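You operate a simulated robot arm through the tools that you are given. There is no shell and no other tool.

You run a simulated robot arm. Do the job below in one go: nothing can be reset, and whatever is moved stays where it is left.

JOB
Fit the tape that the order board names, clamp the carton and tape it shut.
Fine: one pass of the tape head, then park it again.

The check looks at the end state, three seconds after you hand in, the way a careful person would. Anything else that was tipped, shoved, dropped, spilled or broken makes it a failure.

ROBOT AND FRAMES
A 7-joint arm with a three-finger gripper, fixed in place. Base frame: the origin is at the foot of the arm, x ahead of it, y to its left, z up; the work surface is at about z = 0.78. Readings come in m, rad, newtons and seconds.
Its first joint turns from -2.897 to 2.897 rad. Payload 2.69 kg.
The TCP is the grasp point between the finger pads, 0.03 m short of the fingertips. In the tool frame z runs along the fingers and y along their closing line. The gripper opens to 0.128 m. The gripper's body begins 0.117 m behind the TCP.
Orientation is told as [roll, pitch, yaw] about the base's x, y, z axes, in that order, counted from this pose: with the fingers straight down and closing along the base's y, the tool's x points along the base's -x, its y along +y and its z along -z.

CONTROLS
- The arm moves only by the tool move_arm. Its argument "moves" is text: rows parted by semicolons, each of 7 numbers parted by spaces: the shift along the tool's x, y, z in m, then the turn, a rotation vector about the tool's x, y, z in rad, then the gripper command, from -1 (shut) to 1 (fully open), values between in proportion. In form: tx ty tz rx ry rz gripper; .... A call has 1 to 20 rows; each row is the pose to reach, as a shift and turn from the pose commanded when the call began, along the tool's axes at that moment. Each row takes 0.2 s and may step no farther than 0.05 m and 0.15 rad from the row before; otherwise, or with a gripper value out of range, the whole call is refused. A pose out of reach is approached as far as the arm can. The call stops where the force on the tool passes 90 N (or 10 N more than at its start, if that is more) or the arm is blocked; 0.2 s more then pass. The fingers move at their own pace and stop on an object; they squeeze with about 43 N. The grip force told is the motor's: it shows also when the fingers shut on nothing. Time passes only in rows, and 0.2 s behind the last, so rows that repeat a pose let the fingers close. It gives the time, the measured TCP pose, the force on the tool (base axes), the opening and the grip force at its end, in the units of the frame above (readings bear some noise), with the torque about the TCP (base axes, N m) and any sound that the robot's microphone picked up.
- Cameras (640 x 400 px; columns grow to the right, rows downward): "scene" is fixed at [0.2299, -0.5031, 1.5002]; the picture's right is [0.73, -0.69, 0.00], its down [-0.30, -0.32, -0.90] and it looks along [0.62, 0.65, -0.44] (base axes); focal length 324 px, centre (320, 200). "wrist" rides on the gripper at [0.058, 0.054, -0.131] in the tool frame; the picture's right is [-0.68, 0.74, 0.00], its down [-0.62, -0.57, -0.55] and it looks along [-0.40, -0.37, 0.84] (tool axes); focal length 234 px, centre (320, 200). There is no depth. A picture from a camera that has moved, and an enlarged one, comes with that camera's place and axes in the base frame and with its lens. The place of the scene camera against the robot may be out by one fixed shift of up to 0.012 m in any direction.
- camera(camera): a new picture of that camera. The clock stands still meanwhile.
- slide_trunk(by): slides the trunk up (or, below 0, down) by that many m; the arm rides with it, the base frame stays. It gives what a move gives, with no picture.
- enlarge(camera, box): a new picture of the part [left, top, right, bottom] of that camera's present view, enlarged. The clock stands still meanwhile.
- hand_in(): hands the job in; it is judged then, once.

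Nothing tells you positions but the pictures and the camera data. Unless the task says otherwise, let go and move clear before handing in.

The tools are called after "Request:" by a JSON object that holds its "fn" and its "kwargs". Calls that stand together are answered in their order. move_arm: Moves the arm, as the interface text tells. Its arguments: {"type":"object","properties":{"moves":{"type":"string"}},"required":["moves"]} The other tools are called the same way: slide_trunk (by) slides the trunk up or down; camera (camera) takes a picture; enlarge (camera, box) takes an enlarged picture of a part of a camera's view; hand_in () hands the job in.

At the start:

```text
time_s: 0.0
ee_pos: [0.5752, 0.5224, 1.2712]
ee_rot: [0.001, -0.001, 0.001]
contact_force: [0.2, -0.1, -0.4]
torque: [-0.03, -0.01, 0.01]
finger_gap: 0.1281
grasp_force: 0.0
trunk travel left (down, up): [-0.25, 0.1]
```

scene: 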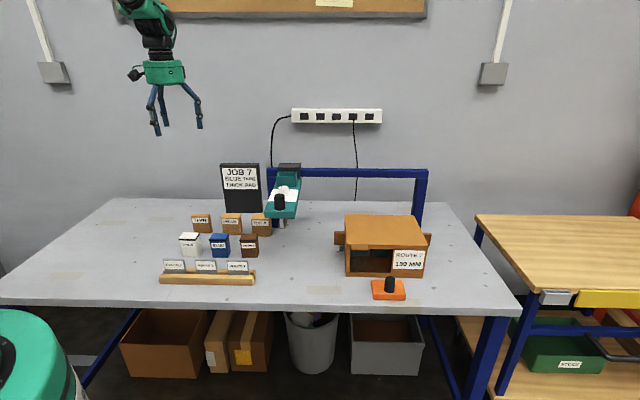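
wrist: 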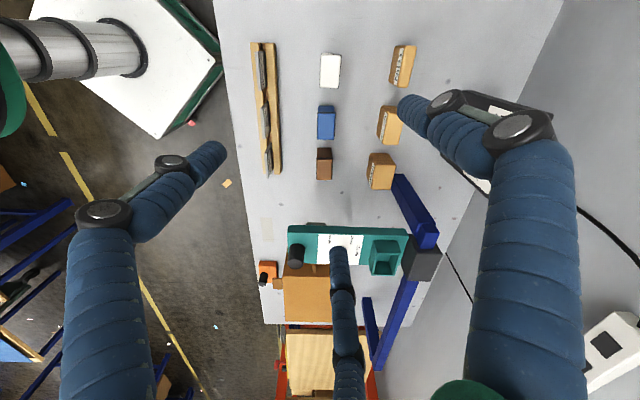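

I see a bench with an order board, three small tape blocks in front of three tan blocks, a rack with cards, a teal tape head on a blue gantry, a carton with an orange clamp knob. I'll enlarge parts of the scene to read the labels first.

Request:
{"fn": "enlarge", "kwargs": {"camera": "scene", "box": [210, 150, 310, 215]}}

Request:
{"fn": "enlarge", "kwargs": {"camera": "scene", "box": [150, 200, 290, 290]}}

Request:
{"fn": "enlarge", "kwargs": {"camera": "scene", "box": [320, 200, 450, 310]}}

Request:
{"fn": "enlarge", "kwargs": {"camera": "wrist", "box": [240, 200, 460, 340]}}

Request:
{"fn": "enlarge", "kwargs": {"camera": "wrist", "box": [230, 30, 430, 200]}}

```text
6.15 times, centred on (260, 182) of scene
camera zoom: at [0.2299, -0.5031, 1.5002], right [0.73, -0.69, 0.0], down [-0.3, -0.32, -0.9], along [0.62, 0.65, -0.44], focal length 1993 px, centre (689, 308)
```

zoom: 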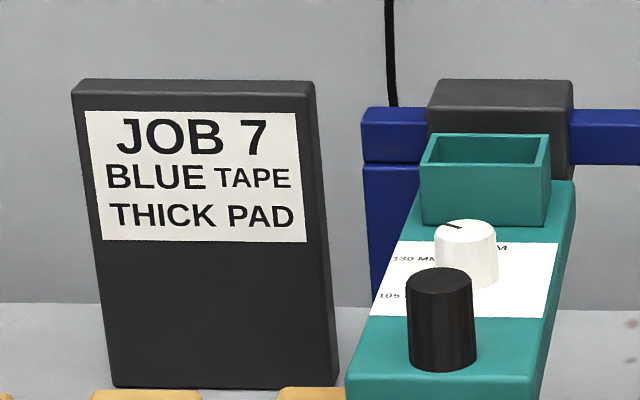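

```text
4.44 times, centred on (220, 245) of scene
camera zoom: at [0.2299, -0.5031, 1.5002], right [0.73, -0.69, 0.0], down [-0.3, -0.32, -0.9], along [0.62, 0.65, -0.44], focal length 1439 px, centre (764, 0)
```

zoom: 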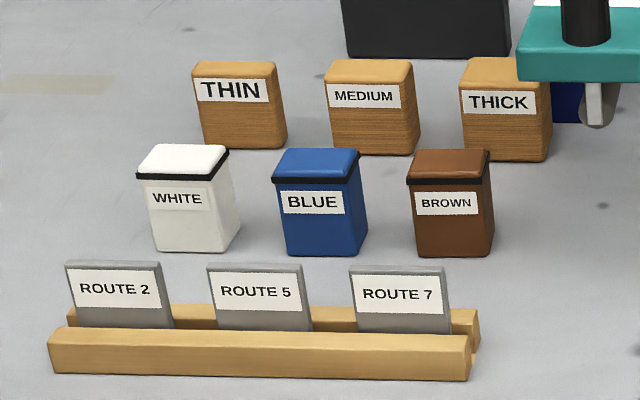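

```text
3.64 times, centred on (385, 255) of scene
camera zoom: at [0.2299, -0.5031, 1.5002], right [0.73, -0.69, 0.0], down [-0.3, -0.32, -0.9], along [0.62, 0.65, -0.44], focal length 1178 px, centre (84, 0)
```

zoom: 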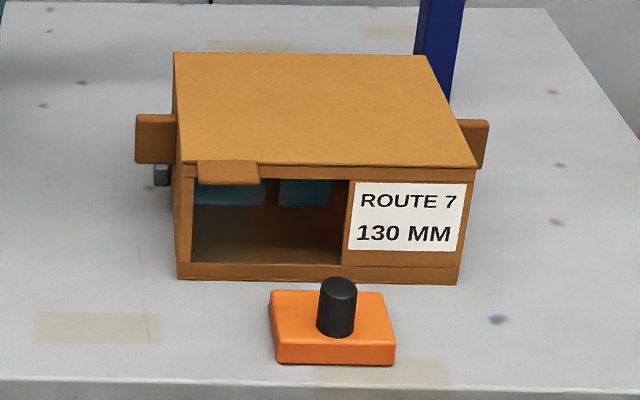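

```text
2.86 times, centred on (350, 270) of wrist
camera zoom: at [0.5161, 0.5779, 1.403], right [0.68, 0.74, 0.0], down [0.62, -0.57, 0.55], along [0.4, -0.37, -0.84], focal length 669 px, centre (234, 0)
```

zoom: 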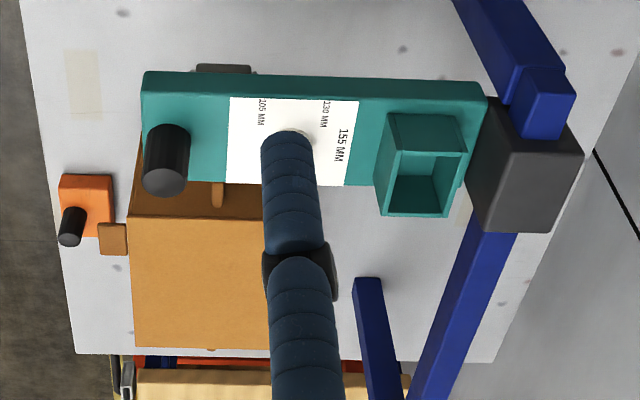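

```text
2.35 times, centred on (330, 115) of wrist
camera zoom: at [0.5161, 0.5779, 1.403], right [0.68, 0.74, 0.0], down [0.62, -0.57, 0.55], along [0.4, -0.37, -0.84], focal length 551 px, centre (296, 400)
```

zoom: 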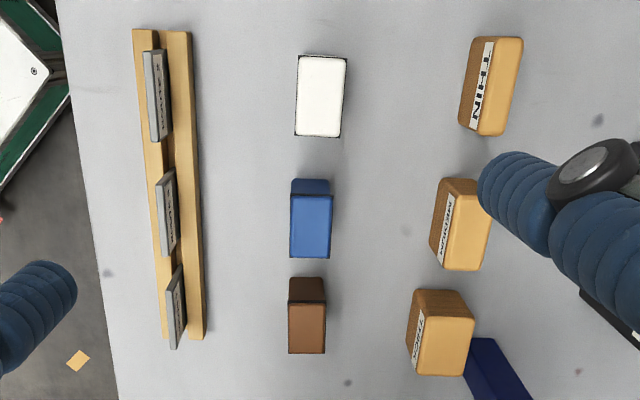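

The board asks for JOB 7 / BLUE TAPE, and the carton reads ROUTE 7, 130 MM. Next I want closer looks at the head's dial, the gripper and the carton's flaps before I move anything.

Request:
{"fn": "enlarge", "kwargs": {"camera": "scene", "box": [250, 155, 320, 235]}}

Request:
{"fn": "enlarge", "kwargs": {"camera": "scene", "box": [100, 0, 220, 140]}}

Request:
{"fn": "enlarge", "kwargs": {"camera": "scene", "box": [255, 150, 445, 305]}}

Request:
{"fn": "enlarge", "kwargs": {"camera": "scene", "box": [330, 205, 440, 285]}}

```text
5.00 times, centred on (285, 195) of scene
camera zoom: at [0.2299, -0.5031, 1.5002], right [0.73, -0.69, 0.0], down [-0.3, -0.32, -0.9], along [0.62, 0.65, -0.44], focal length 1619 px, centre (495, 225)
```

zoom: 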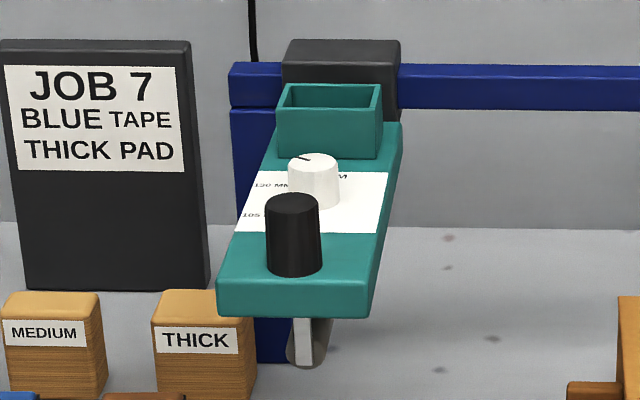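

```text
2.86 times, centred on (160, 70) of scene
camera zoom: at [0.2299, -0.5031, 1.5002], right [0.73, -0.69, 0.0], down [-0.3, -0.32, -0.9], along [0.62, 0.65, -0.44], focal length 925 px, centre (777, 571)
```

zoom: 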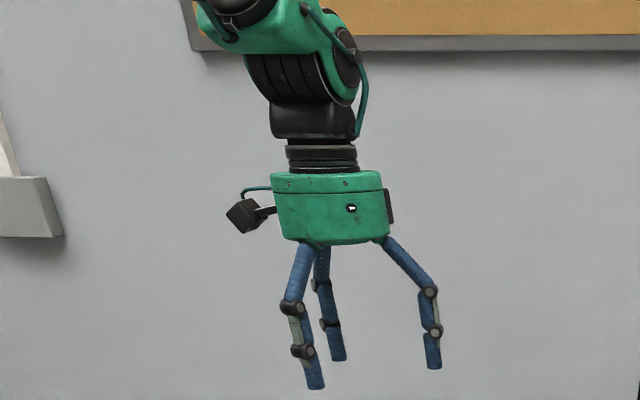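

```text
2.58 times, centred on (350, 228) of scene
camera zoom: at [0.2299, -0.5031, 1.5002], right [0.73, -0.69, 0.0], down [-0.3, -0.32, -0.9], along [0.62, 0.65, -0.44], focal length 836 px, centre (243, 129)
```

zoom: 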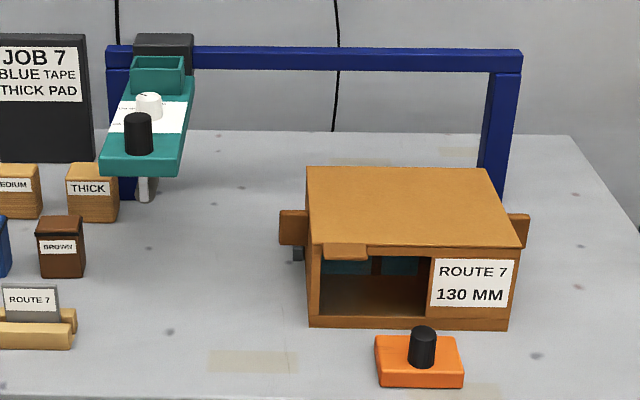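

```text
5.00 times, centred on (385, 245) of scene
camera zoom: at [0.2299, -0.5031, 1.5002], right [0.73, -0.69, 0.0], down [-0.3, -0.32, -0.9], along [0.62, 0.65, -0.44], focal length 1619 px, centre (-5, -25)
```

zoom: 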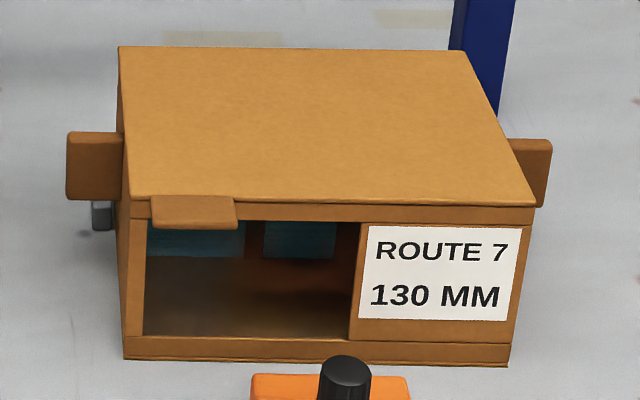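

The dial's pointer and scale are still unclear. I'll move the hand to above the tape head, well clear of it, to look down with the wrist camera.

Request:
{"fn": "move_arm", "kwargs": {"moves": "-0.031 -0.030 0.005 0 0 0 1; -0.062 -0.061 0.01 0 0 0 1; -0.094 -0.091 0.015 0 0 0 1; -0.125 -0.122 0.02 0 0 0 1; -0.125 -0.122 0.02 0 0 0 0.3; -0.125 -0.122 0.02 0 0 0 0.3"}}

Request:
{"fn": "camera", "kwargs": {"camera": "wrist"}}

Request:
{"fn": "camera", "kwargs": {"camera": "scene"}}

```text
time_s: 1.4
ee_pos: [0.6953, 0.4031, 1.2546]
ee_rot: [-0.002, -0.001, 0.0]
contact_force: [0.5, -0.2, -0.4]
torque: [-0.04, 0.01, 0.01]
finger_gap: 0.0829
grasp_force: 0.0
trunk travel left (down, up): [-0.25, 0.1]
```

```text
taken
camera wrist: at [0.6368, 0.4573, 1.386], right [0.68, 0.74, 0.0], down [0.62, -0.57, 0.55], along [0.4, -0.37, -0.84], focal length 234 px, centre (320, 200)
```

wrist: 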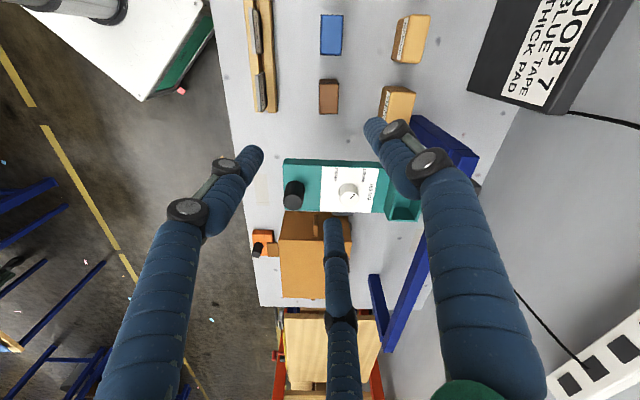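

```text
taken
```

scene: 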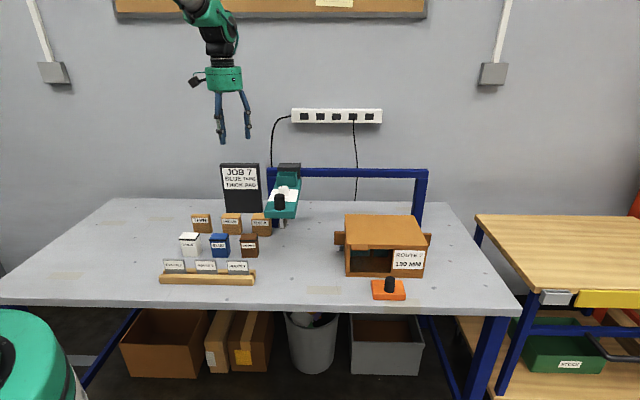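

The head, bin and dial are in view from above now. I'll enlarge that area to read the dial, and also the carton and clamp.

Request:
{"fn": "enlarge", "kwargs": {"camera": "wrist", "box": [260, 140, 440, 250]}}

Request:
{"fn": "enlarge", "kwargs": {"camera": "wrist", "box": [235, 200, 365, 310]}}

Request:
{"fn": "enlarge", "kwargs": {"camera": "wrist", "box": [235, 0, 435, 130]}}

```text
3.56 times, centred on (350, 195) of wrist
camera zoom: at [0.6368, 0.4573, 1.386], right [0.68, 0.74, 0.0], down [0.62, -0.57, 0.55], along [0.4, -0.37, -0.84], focal length 833 px, centre (213, 218)
```

zoom: 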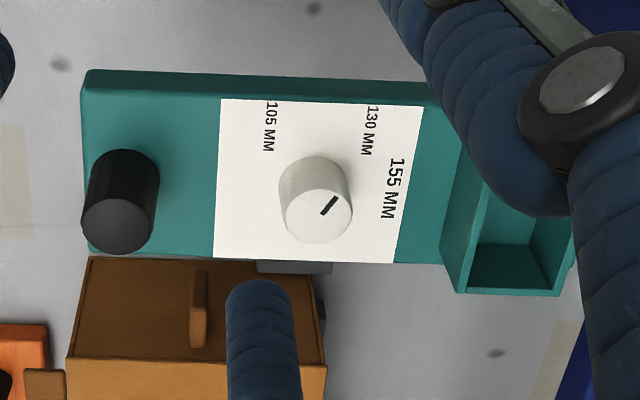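

```text
3.64 times, centred on (300, 255) of wrist
camera zoom: at [0.6368, 0.4573, 1.386], right [0.68, 0.74, 0.0], down [0.62, -0.57, 0.55], along [0.4, -0.37, -0.84], focal length 852 px, centre (393, 0)
```

zoom: 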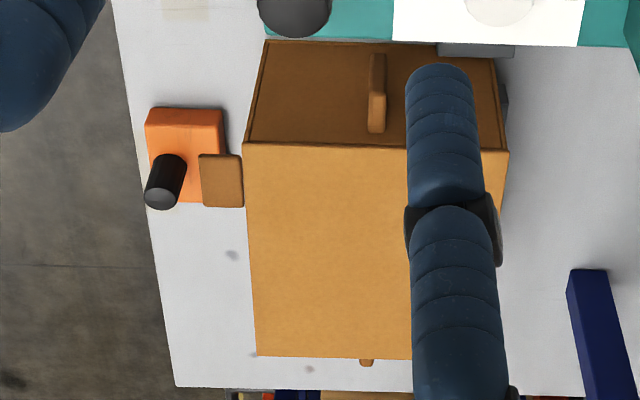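

```text
3.08 times, centred on (335, 65) of wrist
camera zoom: at [0.6368, 0.4573, 1.386], right [0.68, 0.74, 0.0], down [0.62, -0.57, 0.55], along [0.4, -0.37, -0.84], focal length 720 px, centre (274, 615)
```

zoom: 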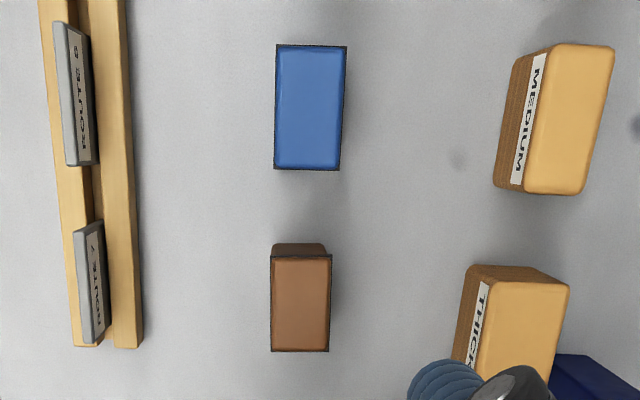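

The pointer on the white dial sits on 130 MM, which matches the carton label. Next I'll move left-to-right past the head, staying high, and turn the wrist to look at the carton and clamp from the front.

Request:
{"fn": "move_arm", "kwargs": {"moves": "0.005 -0.044 0.006 0 0 -0.1 0.3; 0.011 -0.088 0.012 0 0 -0.2 0.3; 0.017 -0.132 0.019 0 0 -0.3 0.3; 0.022 -0.176 0.025 0 0 -0.4 0.3; 0.028 -0.220 0.031 0 0 -0.5 0.3; 0.034 -0.264 0.038 0 0 -0.6 0.3; 0.04 -0.308 0.044 0 0 -0.7 0.3; 0.045 -0.353 0.05 0 0 -0.813 0.3"}}

Request:
{"fn": "camera", "kwargs": {"camera": "wrist"}}

```text
time_s: 3.2
ee_pos: [0.6512, 0.0488, 1.2028]
ee_rot: [0.001, -0.001, 0.815]
contact_force: [0.0, -0.3, 0.4]
torque: [0.01, -0.02, 0.03]
finger_gap: 0.083
grasp_force: 0.1
trunk travel left (down, up): [-0.25, 0.1]
```

```text
taken
camera wrist: at [0.5716, 0.0423, 1.3339], right [-0.07, 1.0, 0.0], down [0.83, 0.06, 0.55], along [0.55, 0.04, -0.84], focal length 234 px, centre (320, 200)
```

wrist: 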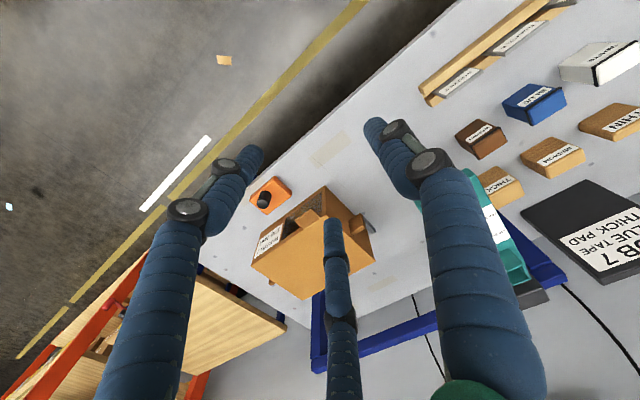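

Request:
{"fn": "enlarge", "kwargs": {"camera": "wrist", "box": [235, 160, 395, 310]}}

Request:
{"fn": "enlarge", "kwargs": {"camera": "wrist", "box": [240, 170, 330, 250]}}

```text
2.67 times, centred on (315, 235) of wrist
camera zoom: at [0.5716, 0.0423, 1.3339], right [-0.07, 1.0, 0.0], down [0.83, 0.06, 0.55], along [0.55, 0.04, -0.84], focal length 624 px, centre (333, 107)
```

zoom: 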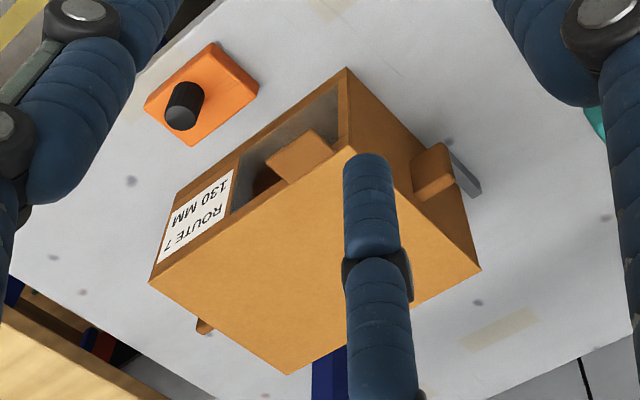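

```text
5.00 times, centred on (285, 210) of wrist
camera zoom: at [0.5716, 0.0423, 1.3339], right [-0.07, 1.0, 0.0], down [0.83, 0.06, 0.55], along [0.55, 0.04, -0.84], focal length 1171 px, centre (495, 150)
```

zoom: 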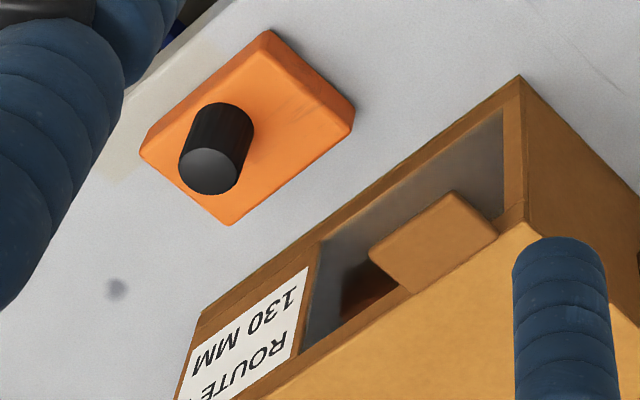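

The clamp is an orange block about 5 cm in front of the carton, and a grey stop stands behind the carton. Next I'll go above the bin on the tape head, keeping high, to check reach and see the bin opening.

Request:
{"fn": "move_arm", "kwargs": {"moves": "-0.045 0.011 -0.002 0 0 0 0.3; -0.09 0.022 -0.004 0 0 0 0.3; -0.135 0.033 -0.006 0 0 0 0.3; -0.18 0.045 -0.008 0 0 0 0.3; -0.225 0.056 -0.01 0 0 0 0.3; -0.27 0.067 -0.01 0 0 0 0.3; -0.315 0.078 -0.01 0 0 0 0.3; -0.36 0.09 -0.01 0 0 0 0.3; -0.4066 0.1009 -0.01 0 0 0 0.3"}}

Request:
{"fn": "camera", "kwargs": {"camera": "wrist"}}

Request:
{"fn": "camera", "kwargs": {"camera": "scene"}}

```text
time_s: 5.2
ee_pos: [0.8638, 0.4168, 1.211]
ee_rot: [0.0, 0.003, 0.813]
contact_force: [0.7, 0.6, -0.6]
torque: [0.02, 0.02, 0.0]
finger_gap: 0.083
grasp_force: 0.0
trunk travel left (down, up): [-0.25, 0.1]
```

```text
taken
camera wrist: at [0.7854, 0.4109, 1.3429], right [-0.07, 1.0, 0.0], down [0.83, 0.06, 0.55], along [0.55, 0.04, -0.84], focal length 234 px, centre (320, 200)
```

wrist: 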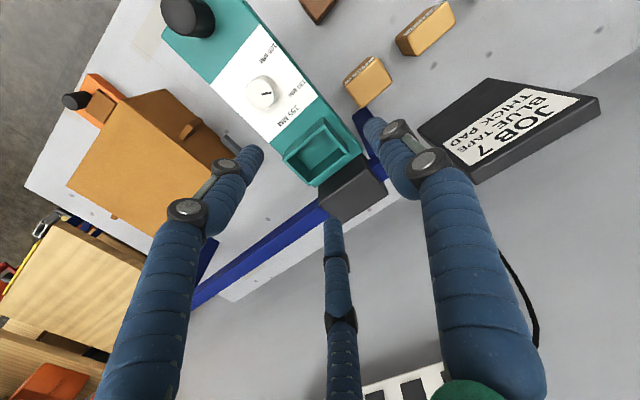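

```text
taken
```

scene: 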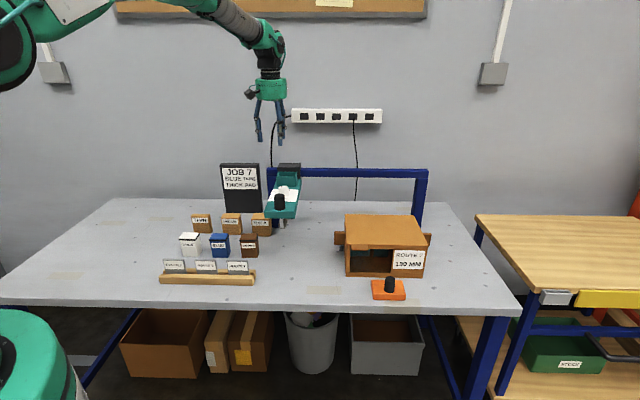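

The arm reaches above the bin with the tool straight down. I'll enlarge the bin and dial, and re-read the pose to gauge the noise.

Request:
{"fn": "enlarge", "kwargs": {"camera": "wrist", "box": [260, 100, 400, 220]}}

Request:
{"fn": "enlarge", "kwargs": {"camera": "wrist", "box": [200, 30, 350, 140]}}

Request:
{"fn": "enlarge", "kwargs": {"camera": "wrist", "box": [20, 60, 260, 240]}}

Request:
{"fn": "move_arm", "kwargs": {"moves": "0 0 0 0 0 0 0.3"}}

```text
3.33 times, centred on (330, 160) of wrist
camera zoom: at [0.7854, 0.4109, 1.3429], right [-0.07, 1.0, 0.0], down [0.83, 0.06, 0.55], along [0.55, 0.04, -0.84], focal length 781 px, centre (287, 333)
```

zoom: 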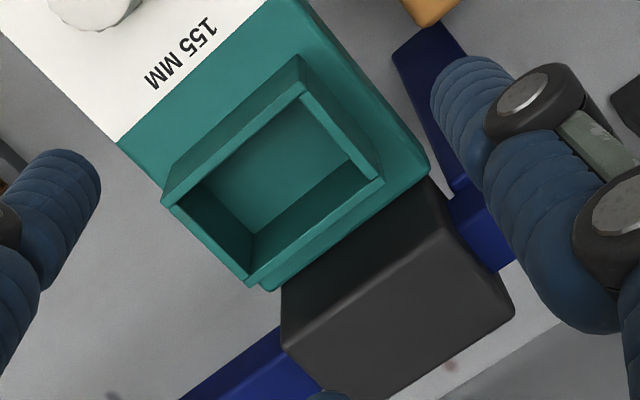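

```text
3.64 times, centred on (275, 85) of wrist
camera zoom: at [0.7854, 0.4109, 1.3429], right [-0.07, 1.0, 0.0], down [0.83, 0.06, 0.55], along [0.55, 0.04, -0.84], focal length 852 px, centre (484, 618)
```

zoom: 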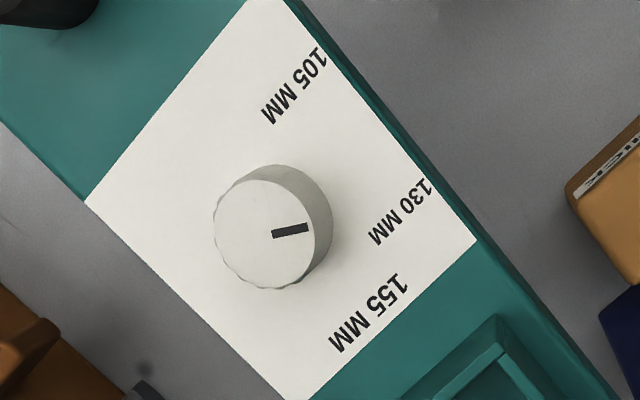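

```text
2.22 times, centred on (140, 150) of wrist
camera zoom: at [0.7854, 0.4109, 1.3429], right [-0.07, 1.0, 0.0], down [0.83, 0.06, 0.55], along [0.55, 0.04, -0.84], focal length 520 px, centre (720, 311)
```

zoom: 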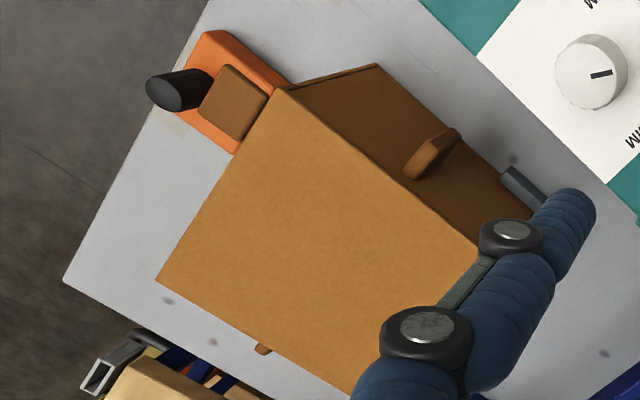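

```text
time_s: 5.6
ee_pos: [0.8648, 0.4149, 1.2137]
ee_rot: [0.0, 0.001, 0.814]
contact_force: [-0.3, -0.2, 0.6]
torque: [0.03, -0.02, -0.02]
finger_gap: 0.0833
grasp_force: 0.0
trunk travel left (down, up): [-0.25, 0.1]
```

The dial pointer clearly points at 130 MM, so it stays as it is. The bin's opening is oriented like the cartridges, roughly 7 x 5 cm outside, so the fit is snug. Next I'll go above the blue cartridge to measure it.

Request:
{"fn": "move_arm", "kwargs": {"moves": "0.0205 0.0428 0.0 0 0 0 0.3; 0.041 0.0856 0.0 0 0 0 0.3; 0.0616 0.1284 0.015 0 0 0 0.3; 0.0821 0.1712 0.03 0 0 0 0.3; 0.1026 0.214 0.045 0 0 0 0.3; 0.1026 0.214 0.085 0 0 0 0.3; 0.1026 0.214 0.125 0 0 0 0.3; 0.1026 0.214 0.162 0 0 0 0.3; 0.1026 0.214 0.162 0 0 0 0.5"}}

Request:
{"fn": "camera", "kwargs": {"camera": "wrist"}}

Request:
{"fn": "enlarge", "kwargs": {"camera": "wrist", "box": [230, 40, 410, 190]}}

```text
time_s: 7.6
ee_pos: [0.6374, 0.4885, 1.049]
ee_rot: [-0.001, -0.002, 0.812]
contact_force: [0.6, -0.3, 0.0]
torque: [-0.04, 0.07, 0.0]
finger_gap: 0.096
grasp_force: 0.0
trunk travel left (down, up): [-0.25, 0.1]
```

```text
taken
camera wrist: at [0.5582, 0.4835, 1.1791], right [-0.07, 1.0, 0.0], down [0.83, 0.06, 0.55], along [0.55, 0.04, -0.84], focal length 234 px, centre (320, 200)
```

wrist: 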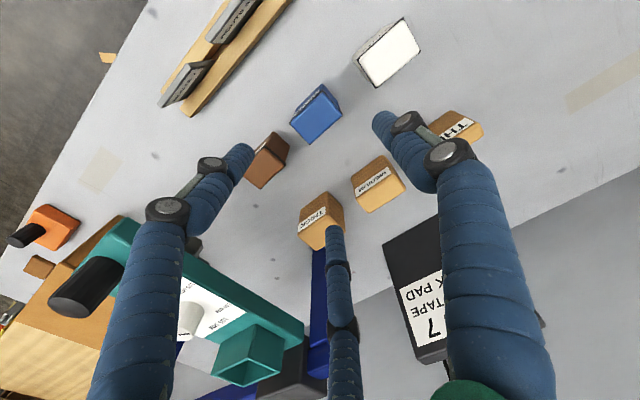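

```text
2.67 times, centred on (320, 115) of wrist
camera zoom: at [0.5582, 0.4835, 1.1791], right [-0.07, 1.0, 0.0], down [0.83, 0.06, 0.55], along [0.55, 0.04, -0.84], focal length 624 px, centre (320, 427)
```

zoom: 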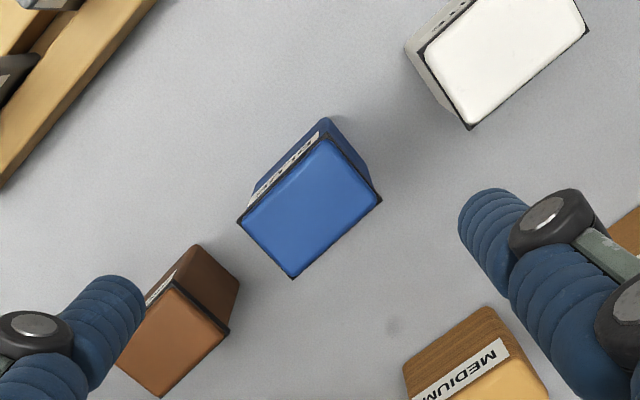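

The blue cartridge measures about 6.1 x 4.1 cm with its top near z = 0.85, centred about 7 mm to one side of the hand. I'll shift that much and go down to just above it, then check the alignment.

Request:
{"fn": "move_arm", "kwargs": {"moves": "0 -0.007 0.03 0 0 0 0.5; 0 -0.007 0.07 0 0 0 0.5; 0 -0.007 0.11 0 0 0 0.5; 0 -0.007 0.145 0 0 0 0.5"}}

Request:
{"fn": "camera", "kwargs": {"camera": "wrist"}}

Request:
{"fn": "enlarge", "kwargs": {"camera": "scene", "box": [160, 170, 300, 290]}}

```text
time_s: 8.6
ee_pos: [0.6424, 0.4842, 0.9051]
ee_rot: [0.0, 0.0, 0.812]
contact_force: [-0.1, 0.5, 0.6]
torque: [-0.02, 0.02, -0.04]
finger_gap: 0.0962
grasp_force: 0.1
trunk travel left (down, up): [-0.25, 0.1]
```

```text
taken
camera wrist: at [0.5632, 0.4784, 1.0364], right [-0.07, 1.0, 0.0], down [0.83, 0.06, 0.55], along [0.55, 0.04, -0.84], focal length 234 px, centre (320, 200)
```

wrist: 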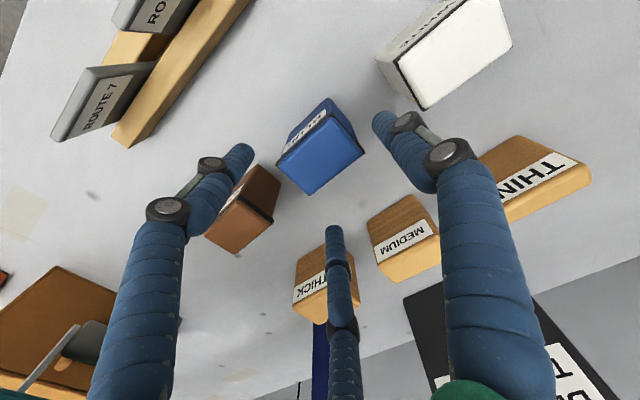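

```text
3.33 times, centred on (230, 230) of scene
camera zoom: at [0.2299, -0.5031, 1.5002], right [0.73, -0.69, 0.0], down [-0.3, -0.32, -0.9], along [0.62, 0.65, -0.44], focal length 1079 px, centre (620, 100)
```

zoom: 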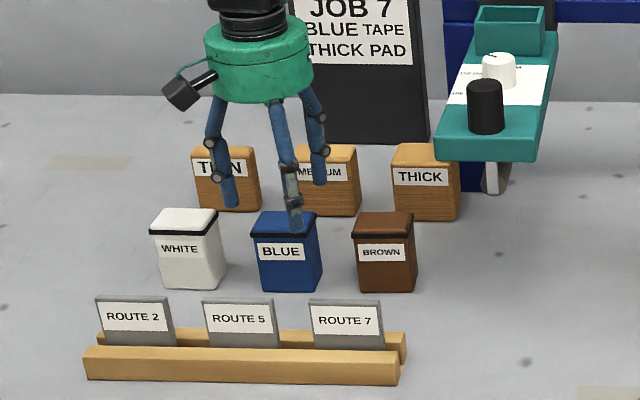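

The cartridge is centred under the hand within about a millimetre. I'll descend so the fingertips overlap its top 2.5 cm and close.

Request:
{"fn": "move_arm", "kwargs": {"moves": "0 0 0.022 0 0 0 0.5; 0 0 0.044 0 0 0 0.5; 0 0 0.044 0 0 0 0.1; 0 0 0.044 0 0 0 -0.2; 0 0 0.044 0 0 0 -1; 0 0 0.044 0 0 0 -1; 0 0 0.044 0 0 0 -1"}}

Request:
{"fn": "camera", "kwargs": {"camera": "wrist"}}

Request:
{"fn": "enlarge", "kwargs": {"camera": "scene", "box": [160, 170, 300, 290]}}

```text
time_s: 10.2
ee_pos: [0.6409, 0.4837, 0.8608]
ee_rot: [0.001, 0.0, 0.812]
contact_force: [-0.2, 0.1, -0.1]
torque: [0.0, 0.04, 0.0]
finger_gap: 0.047
grasp_force: 42.9
trunk travel left (down, up): [-0.25, 0.1]
```

```text
taken
camera wrist: at [0.5615, 0.4782, 0.992], right [-0.07, 1.0, 0.0], down [0.83, 0.06, 0.55], along [0.55, 0.04, -0.84], focal length 234 px, centre (320, 200)
```

wrist: 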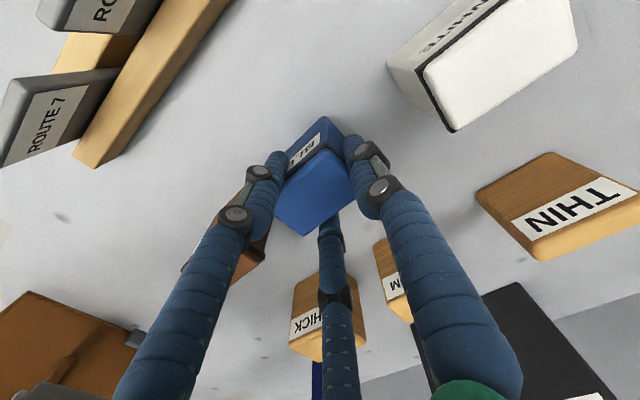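

```text
3.33 times, centred on (230, 230) of scene
camera zoom: at [0.2299, -0.5031, 1.5002], right [0.73, -0.69, 0.0], down [-0.3, -0.32, -0.9], along [0.62, 0.65, -0.44], focal length 1079 px, centre (620, 100)
```

zoom: 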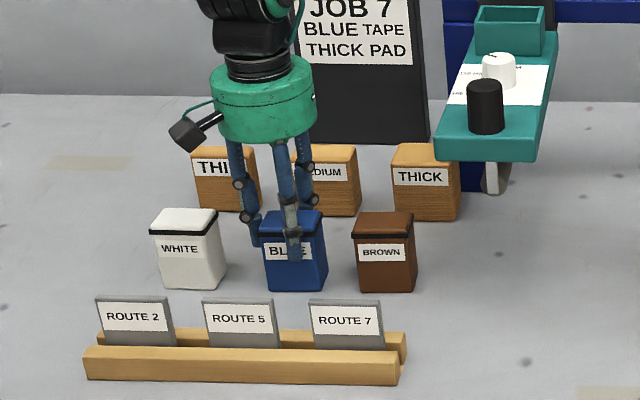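

The gripper closed at 0.047 m: it behaves as the three-finger hand seen in the pictures, with two fingers pinching the front and back faces and one on the end. I'll lift the cartridge a little and check that it hangs straight.

Request:
{"fn": "move_arm", "kwargs": {"moves": "0 0 -0.02 0 0 0 -1; 0 0 -0.05 0 0 0 -1; 0 0 -0.09 0 0 0 -1; 0 0 -0.13 0 0 0 -1; 0 0 -0.17 0 0 0 -1; 0 0 -0.17 0 0 0 -1"}}

Request:
{"fn": "enlarge", "kwargs": {"camera": "wrist", "box": [220, 90, 420, 270]}}

Request:
{"fn": "enlarge", "kwargs": {"camera": "scene", "box": [160, 130, 300, 290]}}

```text
time_s: 11.6
ee_pos: [0.6387, 0.478, 1.0328]
ee_rot: [0.001, -0.001, 0.814]
contact_force: [-0.5, -0.2, -1.4]
torque: [0.04, 0.02, 0.0]
finger_gap: 0.0469
grasp_force: 43.1
trunk travel left (down, up): [-0.25, 0.1]
```

```text
2.22 times, centred on (320, 180) of wrist
camera zoom: at [0.5594, 0.473, 1.1639], right [-0.07, 1.0, 0.0], down [0.83, 0.06, 0.55], along [0.55, 0.04, -0.84], focal length 520 px, centre (320, 244)
```

zoom: 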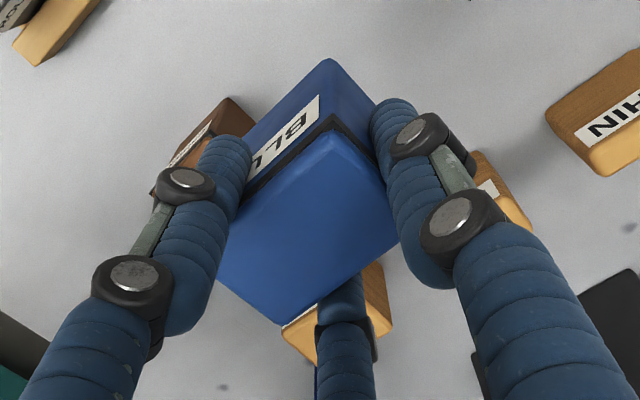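

```text
2.50 times, centred on (230, 210) of scene
camera zoom: at [0.2299, -0.5031, 1.5002], right [0.73, -0.69, 0.0], down [-0.3, -0.32, -0.9], along [0.62, 0.65, -0.44], focal length 810 px, centre (545, 175)
```

zoom: 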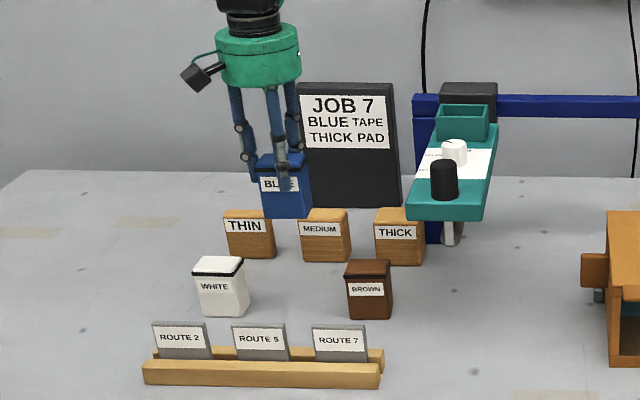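

The cartridge hangs straight, and the neighbours were not disturbed. I'll raise it and carry it to a point above the bin with its underside well above the rim, then compare positions.

Request:
{"fn": "move_arm", "kwargs": {"moves": "0 0 -0.04 0 0 0 -1; 0 0 -0.08 0 0 0 -1; 0 0 -0.12 0 0 0 -1; -0.018 -0.033 -0.15 0 0 0 -1; -0.04 -0.071 -0.16 0 0 0 -1; -0.063 -0.111 -0.16 0 0 0 -1; -0.085 -0.151 -0.16 0 0 0 -1; -0.108 -0.191 -0.16 0 0 0 -1; -0.1301 -0.2309 -0.16 0 0 0 -1; -0.1301 -0.2309 -0.16 0 0 0 -1"}}

Request:
{"fn": "camera", "kwargs": {"camera": "wrist"}}

Request:
{"fn": "enlarge", "kwargs": {"camera": "wrist", "box": [240, 80, 400, 250]}}

Request:
{"fn": "enlarge", "kwargs": {"camera": "scene", "box": [230, 90, 340, 230]}}

```text
time_s: 13.8
ee_pos: [0.8975, 0.4171, 1.1901]
ee_rot: [0.001, 0.001, 0.812]
contact_force: [0.6, -0.2, -1.6]
torque: [0.02, 0.06, -0.04]
finger_gap: 0.047
grasp_force: 43.0
trunk travel left (down, up): [-0.25, 0.1]
```

```text
taken
camera wrist: at [0.8184, 0.4115, 1.3215], right [-0.07, 1.0, 0.0], down [0.83, 0.06, 0.55], along [0.55, 0.04, -0.84], focal length 234 px, centre (320, 200)
```

wrist: 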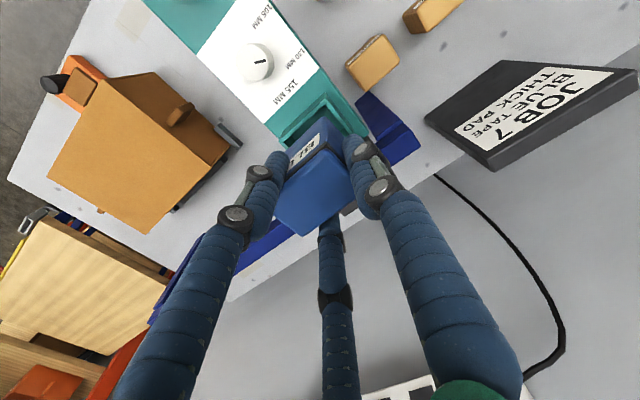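

```text
2.35 times, centred on (320, 165) of wrist
camera zoom: at [0.8184, 0.4115, 1.3215], right [-0.07, 1.0, 0.0], down [0.83, 0.06, 0.55], along [0.55, 0.04, -0.84], focal length 551 px, centre (320, 282)
```

zoom: 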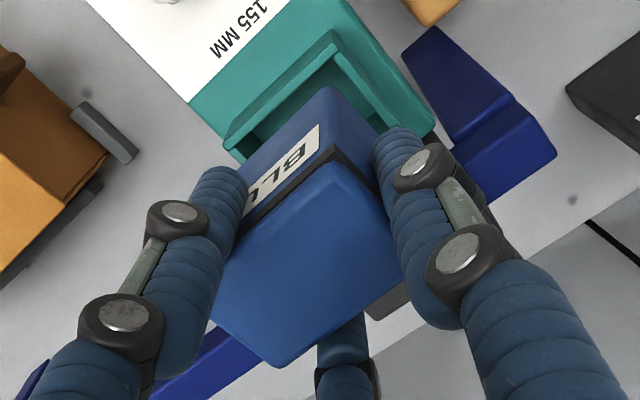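

```text
2.86 times, centred on (285, 160) of scene
camera zoom: at [0.2299, -0.5031, 1.5002], right [0.73, -0.69, 0.0], down [-0.3, -0.32, -0.9], along [0.62, 0.65, -0.44], focal length 925 px, centre (420, 314)
```

zoom: 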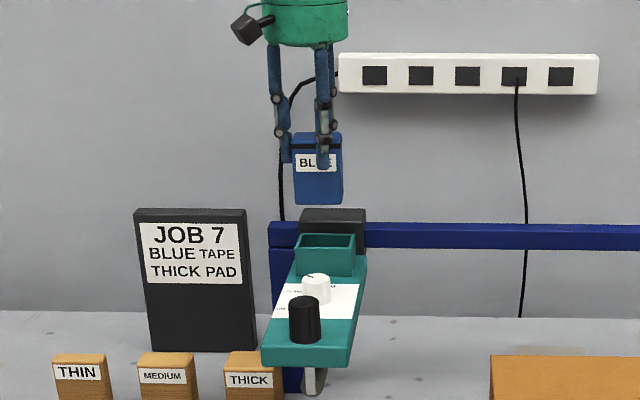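

The cartridge hovers over the bin. I'll enlarge the region where the cartridge's lower edges and the bin rim meet.

Request:
{"fn": "enlarge", "kwargs": {"camera": "wrist", "box": [270, 80, 360, 160]}}

Request:
{"fn": "enlarge", "kwargs": {"camera": "scene", "box": [255, 125, 325, 205]}}

```text
5.00 times, centred on (315, 120) of wrist
camera zoom: at [0.8184, 0.4115, 1.3215], right [-0.07, 1.0, 0.0], down [0.83, 0.06, 0.55], along [0.55, 0.04, -0.84], focal length 1171 px, centre (345, 600)
```

zoom: 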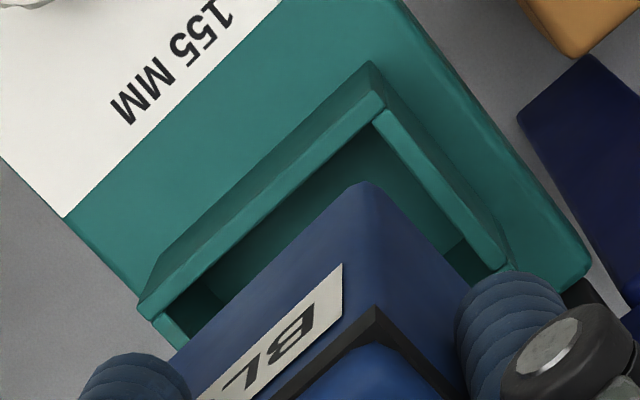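

```text
5.00 times, centred on (290, 165) of scene
camera zoom: at [0.2299, -0.5031, 1.5002], right [0.73, -0.69, 0.0], down [-0.3, -0.32, -0.9], along [0.62, 0.65, -0.44], focal length 1619 px, centre (470, 375)
```

zoom: 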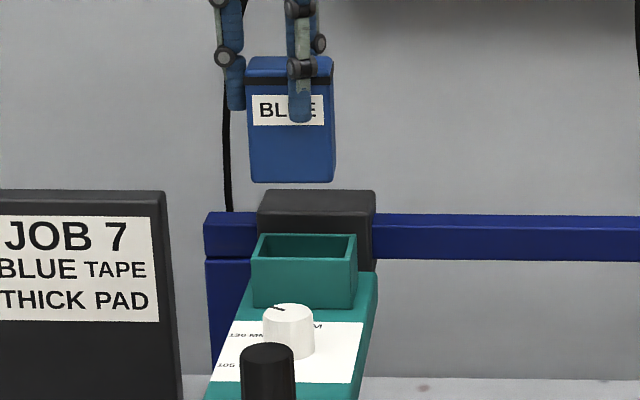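

The cartridge's near lower corner is about 3 mm inside the side wall but about 2 mm too far toward the front wall. I'll correct by 4.5 mm backward and 1 mm sideways, come down to just above the rim, and check again.

Request:
{"fn": "move_arm", "kwargs": {"moves": "-0.0045 -0.001 0.0 0 0 0 -1; -0.0045 -0.001 0.02 0 0 0 -1; -0.0045 -0.001 0.042 0 0 0 -1; -0.0045 -0.001 0.042 0 0 0 -1"}}

Request:
{"fn": "enlarge", "kwargs": {"camera": "wrist", "box": [270, 80, 360, 160]}}

Request:
{"fn": "enlarge", "kwargs": {"camera": "scene", "box": [255, 125, 325, 205]}}

```text
time_s: 14.8
ee_pos: [0.901, 0.4189, 1.1483]
ee_rot: [-0.001, 0.001, 0.812]
contact_force: [0.7, -0.1, -1.5]
torque: [0.02, 0.08, 0.04]
finger_gap: 0.0469
grasp_force: 43.1
trunk travel left (down, up): [-0.25, 0.1]
```

```text
5.00 times, centred on (315, 120) of wrist
camera zoom: at [0.8221, 0.4133, 1.2793], right [-0.07, 1.0, 0.0], down [0.83, 0.06, 0.55], along [0.55, 0.04, -0.84], focal length 1171 px, centre (345, 600)
```

zoom: 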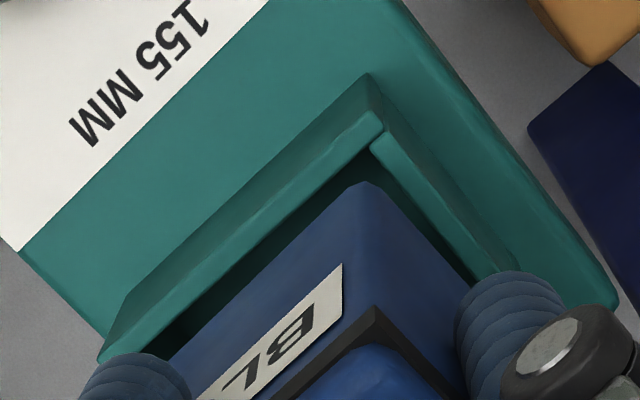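

```text
5.00 times, centred on (290, 165) of scene
camera zoom: at [0.2299, -0.5031, 1.5002], right [0.73, -0.69, 0.0], down [-0.3, -0.32, -0.9], along [0.62, 0.65, -0.44], focal length 1619 px, centre (470, 375)
```

zoom: 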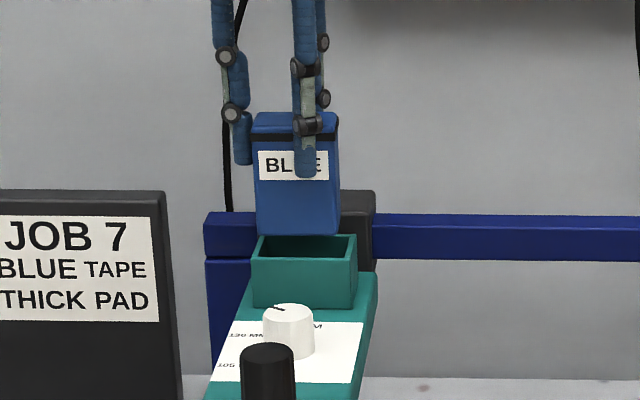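

The corner now sits about 4.4 mm and 2 mm inside the two walls, as wanted. I'll lower the cartridge so that it enters the rim, watching the force.

Request:
{"fn": "move_arm", "kwargs": {"moves": "-0.0006 0 0.008 0 0 0 -1; -0.0006 0 0.016 0 0 0 -1; -0.0006 0 0.024 0 0 0 -1; -0.0006 0 0.024 0 0 0 -1"}}

Request:
{"fn": "enlarge", "kwargs": {"camera": "wrist", "box": [270, 80, 360, 160]}}

Request:
{"fn": "enlarge", "kwargs": {"camera": "scene", "box": [255, 125, 325, 205]}}

```text
time_s: 15.8
ee_pos: [0.9042, 0.4198, 1.1301]
ee_rot: [-0.004, -0.008, 0.811]
contact_force: [8.1, -8.2, 33.1]
torque: [-0.19, 0.24, 0.02]
finger_gap: 0.0469
grasp_force: 42.8
trunk travel left (down, up): [-0.25, 0.1]
```

```text
5.00 times, centred on (315, 120) of wrist
camera zoom: at [0.8222, 0.4138, 1.2609], right [-0.07, 1.0, 0.0], down [0.83, 0.06, 0.56], along [0.55, 0.04, -0.83], focal length 1171 px, centre (345, 600)
```

zoom: 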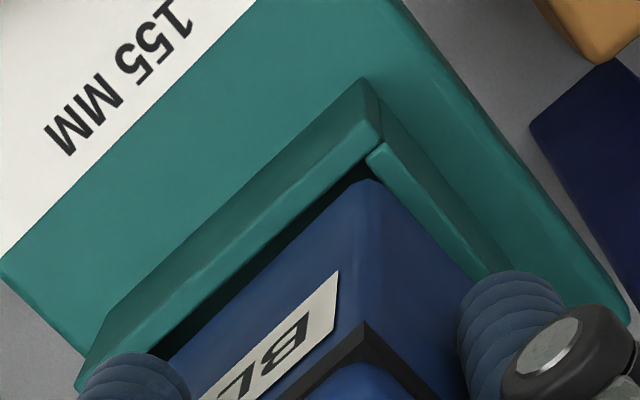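

```text
5.00 times, centred on (290, 165) of scene
camera zoom: at [0.2299, -0.5031, 1.5002], right [0.73, -0.69, 0.0], down [-0.3, -0.32, -0.9], along [0.62, 0.65, -0.44], focal length 1619 px, centre (470, 375)
```

zoom: 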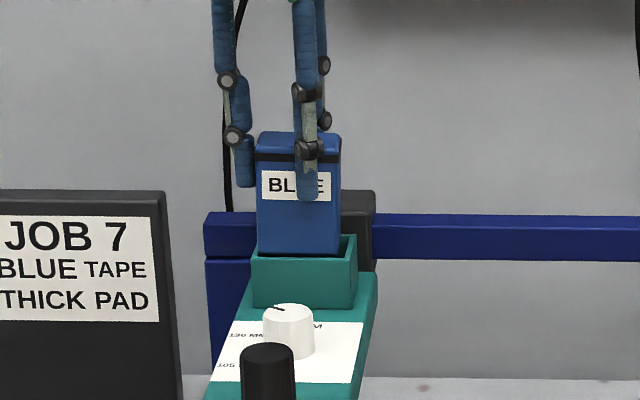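

There is a 33 N contact: the cartridge is catching on the bin's left rim (the scene view shows more spare room on the right side). I'll back up a centimetre and take finer close-ups.

Request:
{"fn": "move_arm", "kwargs": {"moves": "0 0 -0.006 0 0 0 -1; 0 0 -0.014 0 0 0 -1; 0 0 -0.014 0 0 0 -1"}}

Request:
{"fn": "enlarge", "kwargs": {"camera": "wrist", "box": [300, 90, 350, 130]}}

Request:
{"fn": "enlarge", "kwargs": {"camera": "wrist", "box": [265, 95, 375, 240]}}

Request:
{"fn": "enlarge", "kwargs": {"camera": "scene", "box": [270, 145, 310, 195]}}

```text
time_s: 16.6
ee_pos: [0.9011, 0.419, 1.1368]
ee_rot: [0.003, 0.005, 0.814]
contact_force: [-0.4, 1.6, -0.6]
torque: [-0.01, 0.03, -0.02]
finger_gap: 0.0469
grasp_force: 42.9
trunk travel left (down, up): [-0.25, 0.1]
```

```text
10.00 times, centred on (325, 110) of wrist
camera zoom: at [0.822, 0.414, 1.2679], right [-0.07, 1.0, 0.0], down [0.84, 0.06, 0.55], along [0.54, 0.04, -0.84], focal length 2342 px, centre (270, 1100)
```

zoom: 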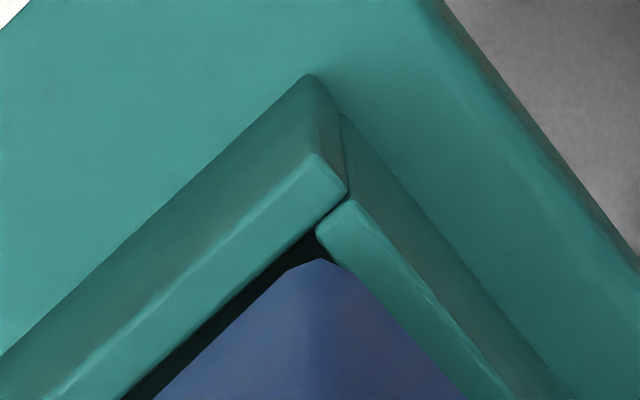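

```text
2.76 times, centred on (320, 168) of wrist
camera zoom: at [0.822, 0.414, 1.2679], right [-0.07, 1.0, 0.0], down [0.84, 0.06, 0.55], along [0.54, 0.04, -0.84], focal length 646 px, centre (320, 290)
```

zoom: 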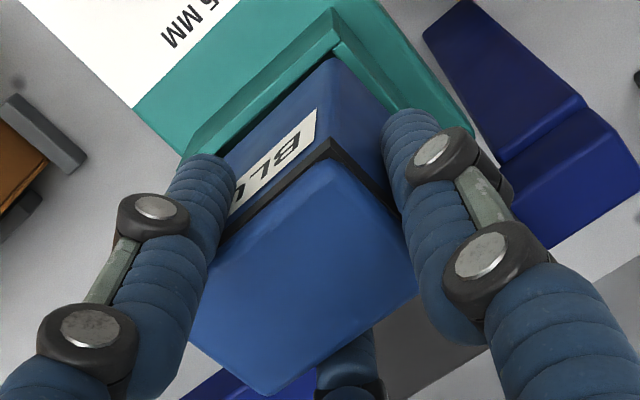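

```text
8.00 times, centred on (290, 170) of scene
camera zoom: at [0.2299, -0.5031, 1.5002], right [0.73, -0.69, 0.0], down [-0.3, -0.32, -0.9], along [0.62, 0.65, -0.44], focal length 2590 px, centre (560, 440)
```

zoom: 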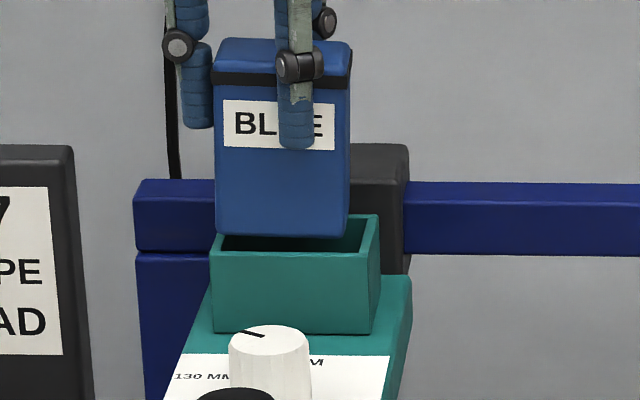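

The close-up shows the cartridge is turned about 4 degrees relative to the bin and its end edge overlaps the left wall by about a millimetre. The bench is really at 45 degrees. I'll rise slightly, turn by 4 degrees, shift 6 mm sideways, and look again.

Request:
{"fn": "move_arm", "kwargs": {"moves": "0 0 -0.006 0 0 0 -1; 0 -0.003 -0.006 0 0 0.037 -1; 0 -0.006 -0.006 0 0 0.073 -1; 0 -0.006 -0.006 0 0 0.073 -1"}}

Request:
{"fn": "enlarge", "kwargs": {"camera": "wrist", "box": [295, 85, 355, 135]}}

Request:
{"fn": "enlarge", "kwargs": {"camera": "scene", "box": [270, 145, 310, 195]}}

Request:
{"fn": "enlarge", "kwargs": {"camera": "wrist", "box": [265, 95, 375, 240]}}

```text
time_s: 17.6
ee_pos: [0.9064, 0.4139, 1.1457]
ee_rot: [0.001, 0.0, 0.741]
contact_force: [-0.2, -0.2, -1.8]
torque: [0.01, -0.04, 0.0]
finger_gap: 0.0466
grasp_force: 42.9
trunk travel left (down, up): [-0.25, 0.1]
```

```text
8.00 times, centred on (325, 110) of wrist
camera zoom: at [0.8273, 0.4158, 1.2761], right [0.0, 1.0, 0.0], down [0.84, 0.0, 0.55], along [0.55, 0.0, -0.84], focal length 1873 px, centre (280, 920)
```

zoom: 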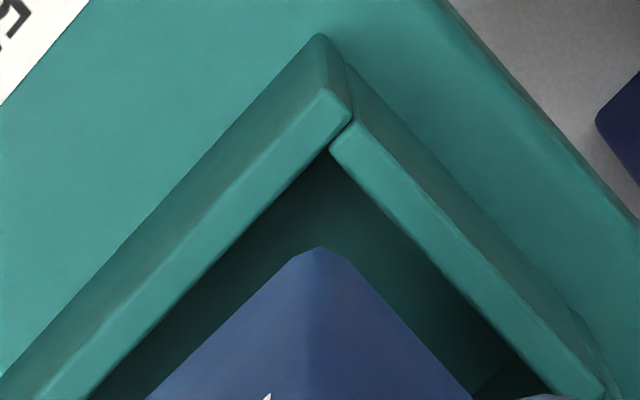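

```text
8.00 times, centred on (290, 170) of scene
camera zoom: at [0.2299, -0.5031, 1.5002], right [0.73, -0.69, 0.0], down [-0.3, -0.32, -0.9], along [0.62, 0.65, -0.44], focal length 2590 px, centre (560, 440)
```

zoom: 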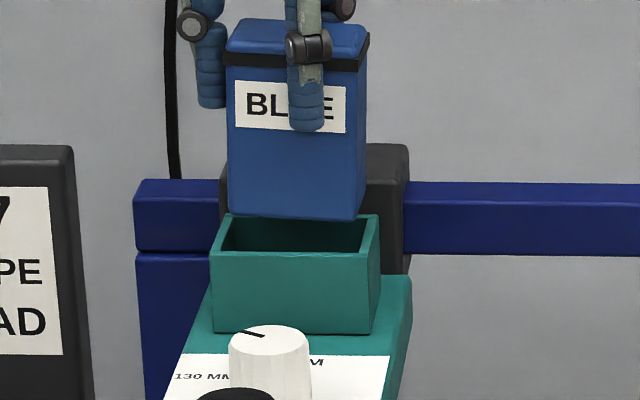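

```text
2.76 times, centred on (320, 168) of wrist
camera zoom: at [0.8273, 0.4158, 1.2761], right [0.0, 1.0, 0.0], down [0.84, 0.0, 0.55], along [0.55, 0.0, -0.84], focal length 646 px, centre (320, 290)
```

zoom: 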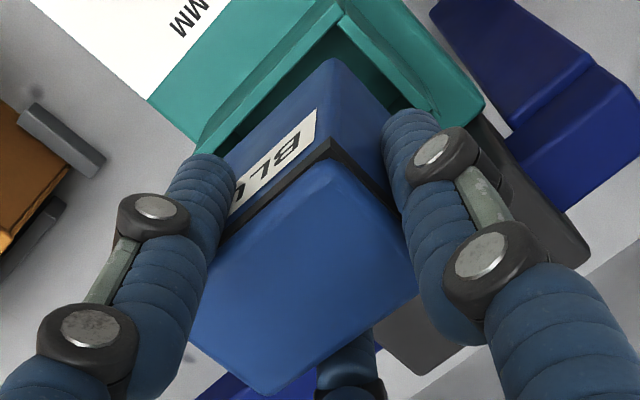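

The cartridge is now parallel to the bin and centred along its length. I want one more close-up to check the front-to-back margin.

Request:
{"fn": "enlarge", "kwargs": {"camera": "wrist", "box": [320, 95, 380, 145]}}

Request:
{"fn": "enlarge", "kwargs": {"camera": "wrist", "box": [280, 100, 340, 150]}}

```text
8.00 times, centred on (350, 120) of wrist
camera zoom: at [0.8273, 0.4158, 1.2761], right [0.0, 1.0, 0.0], down [0.84, 0.0, 0.55], along [0.55, 0.0, -0.84], focal length 1873 px, centre (80, 840)
```

zoom: 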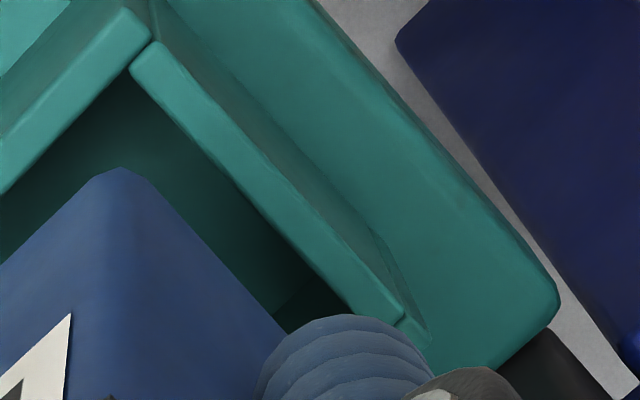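

```text
8.00 times, centred on (310, 125) of wrist
camera zoom: at [0.8273, 0.4158, 1.2761], right [0.0, 1.0, 0.0], down [0.84, 0.0, 0.55], along [0.55, 0.0, -0.84], focal length 1873 px, centre (400, 800)
```

zoom: 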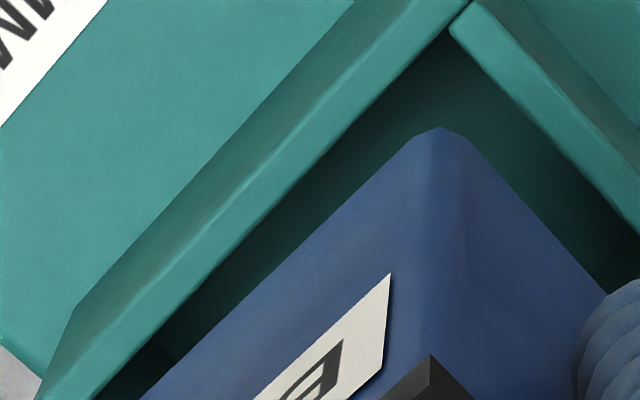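

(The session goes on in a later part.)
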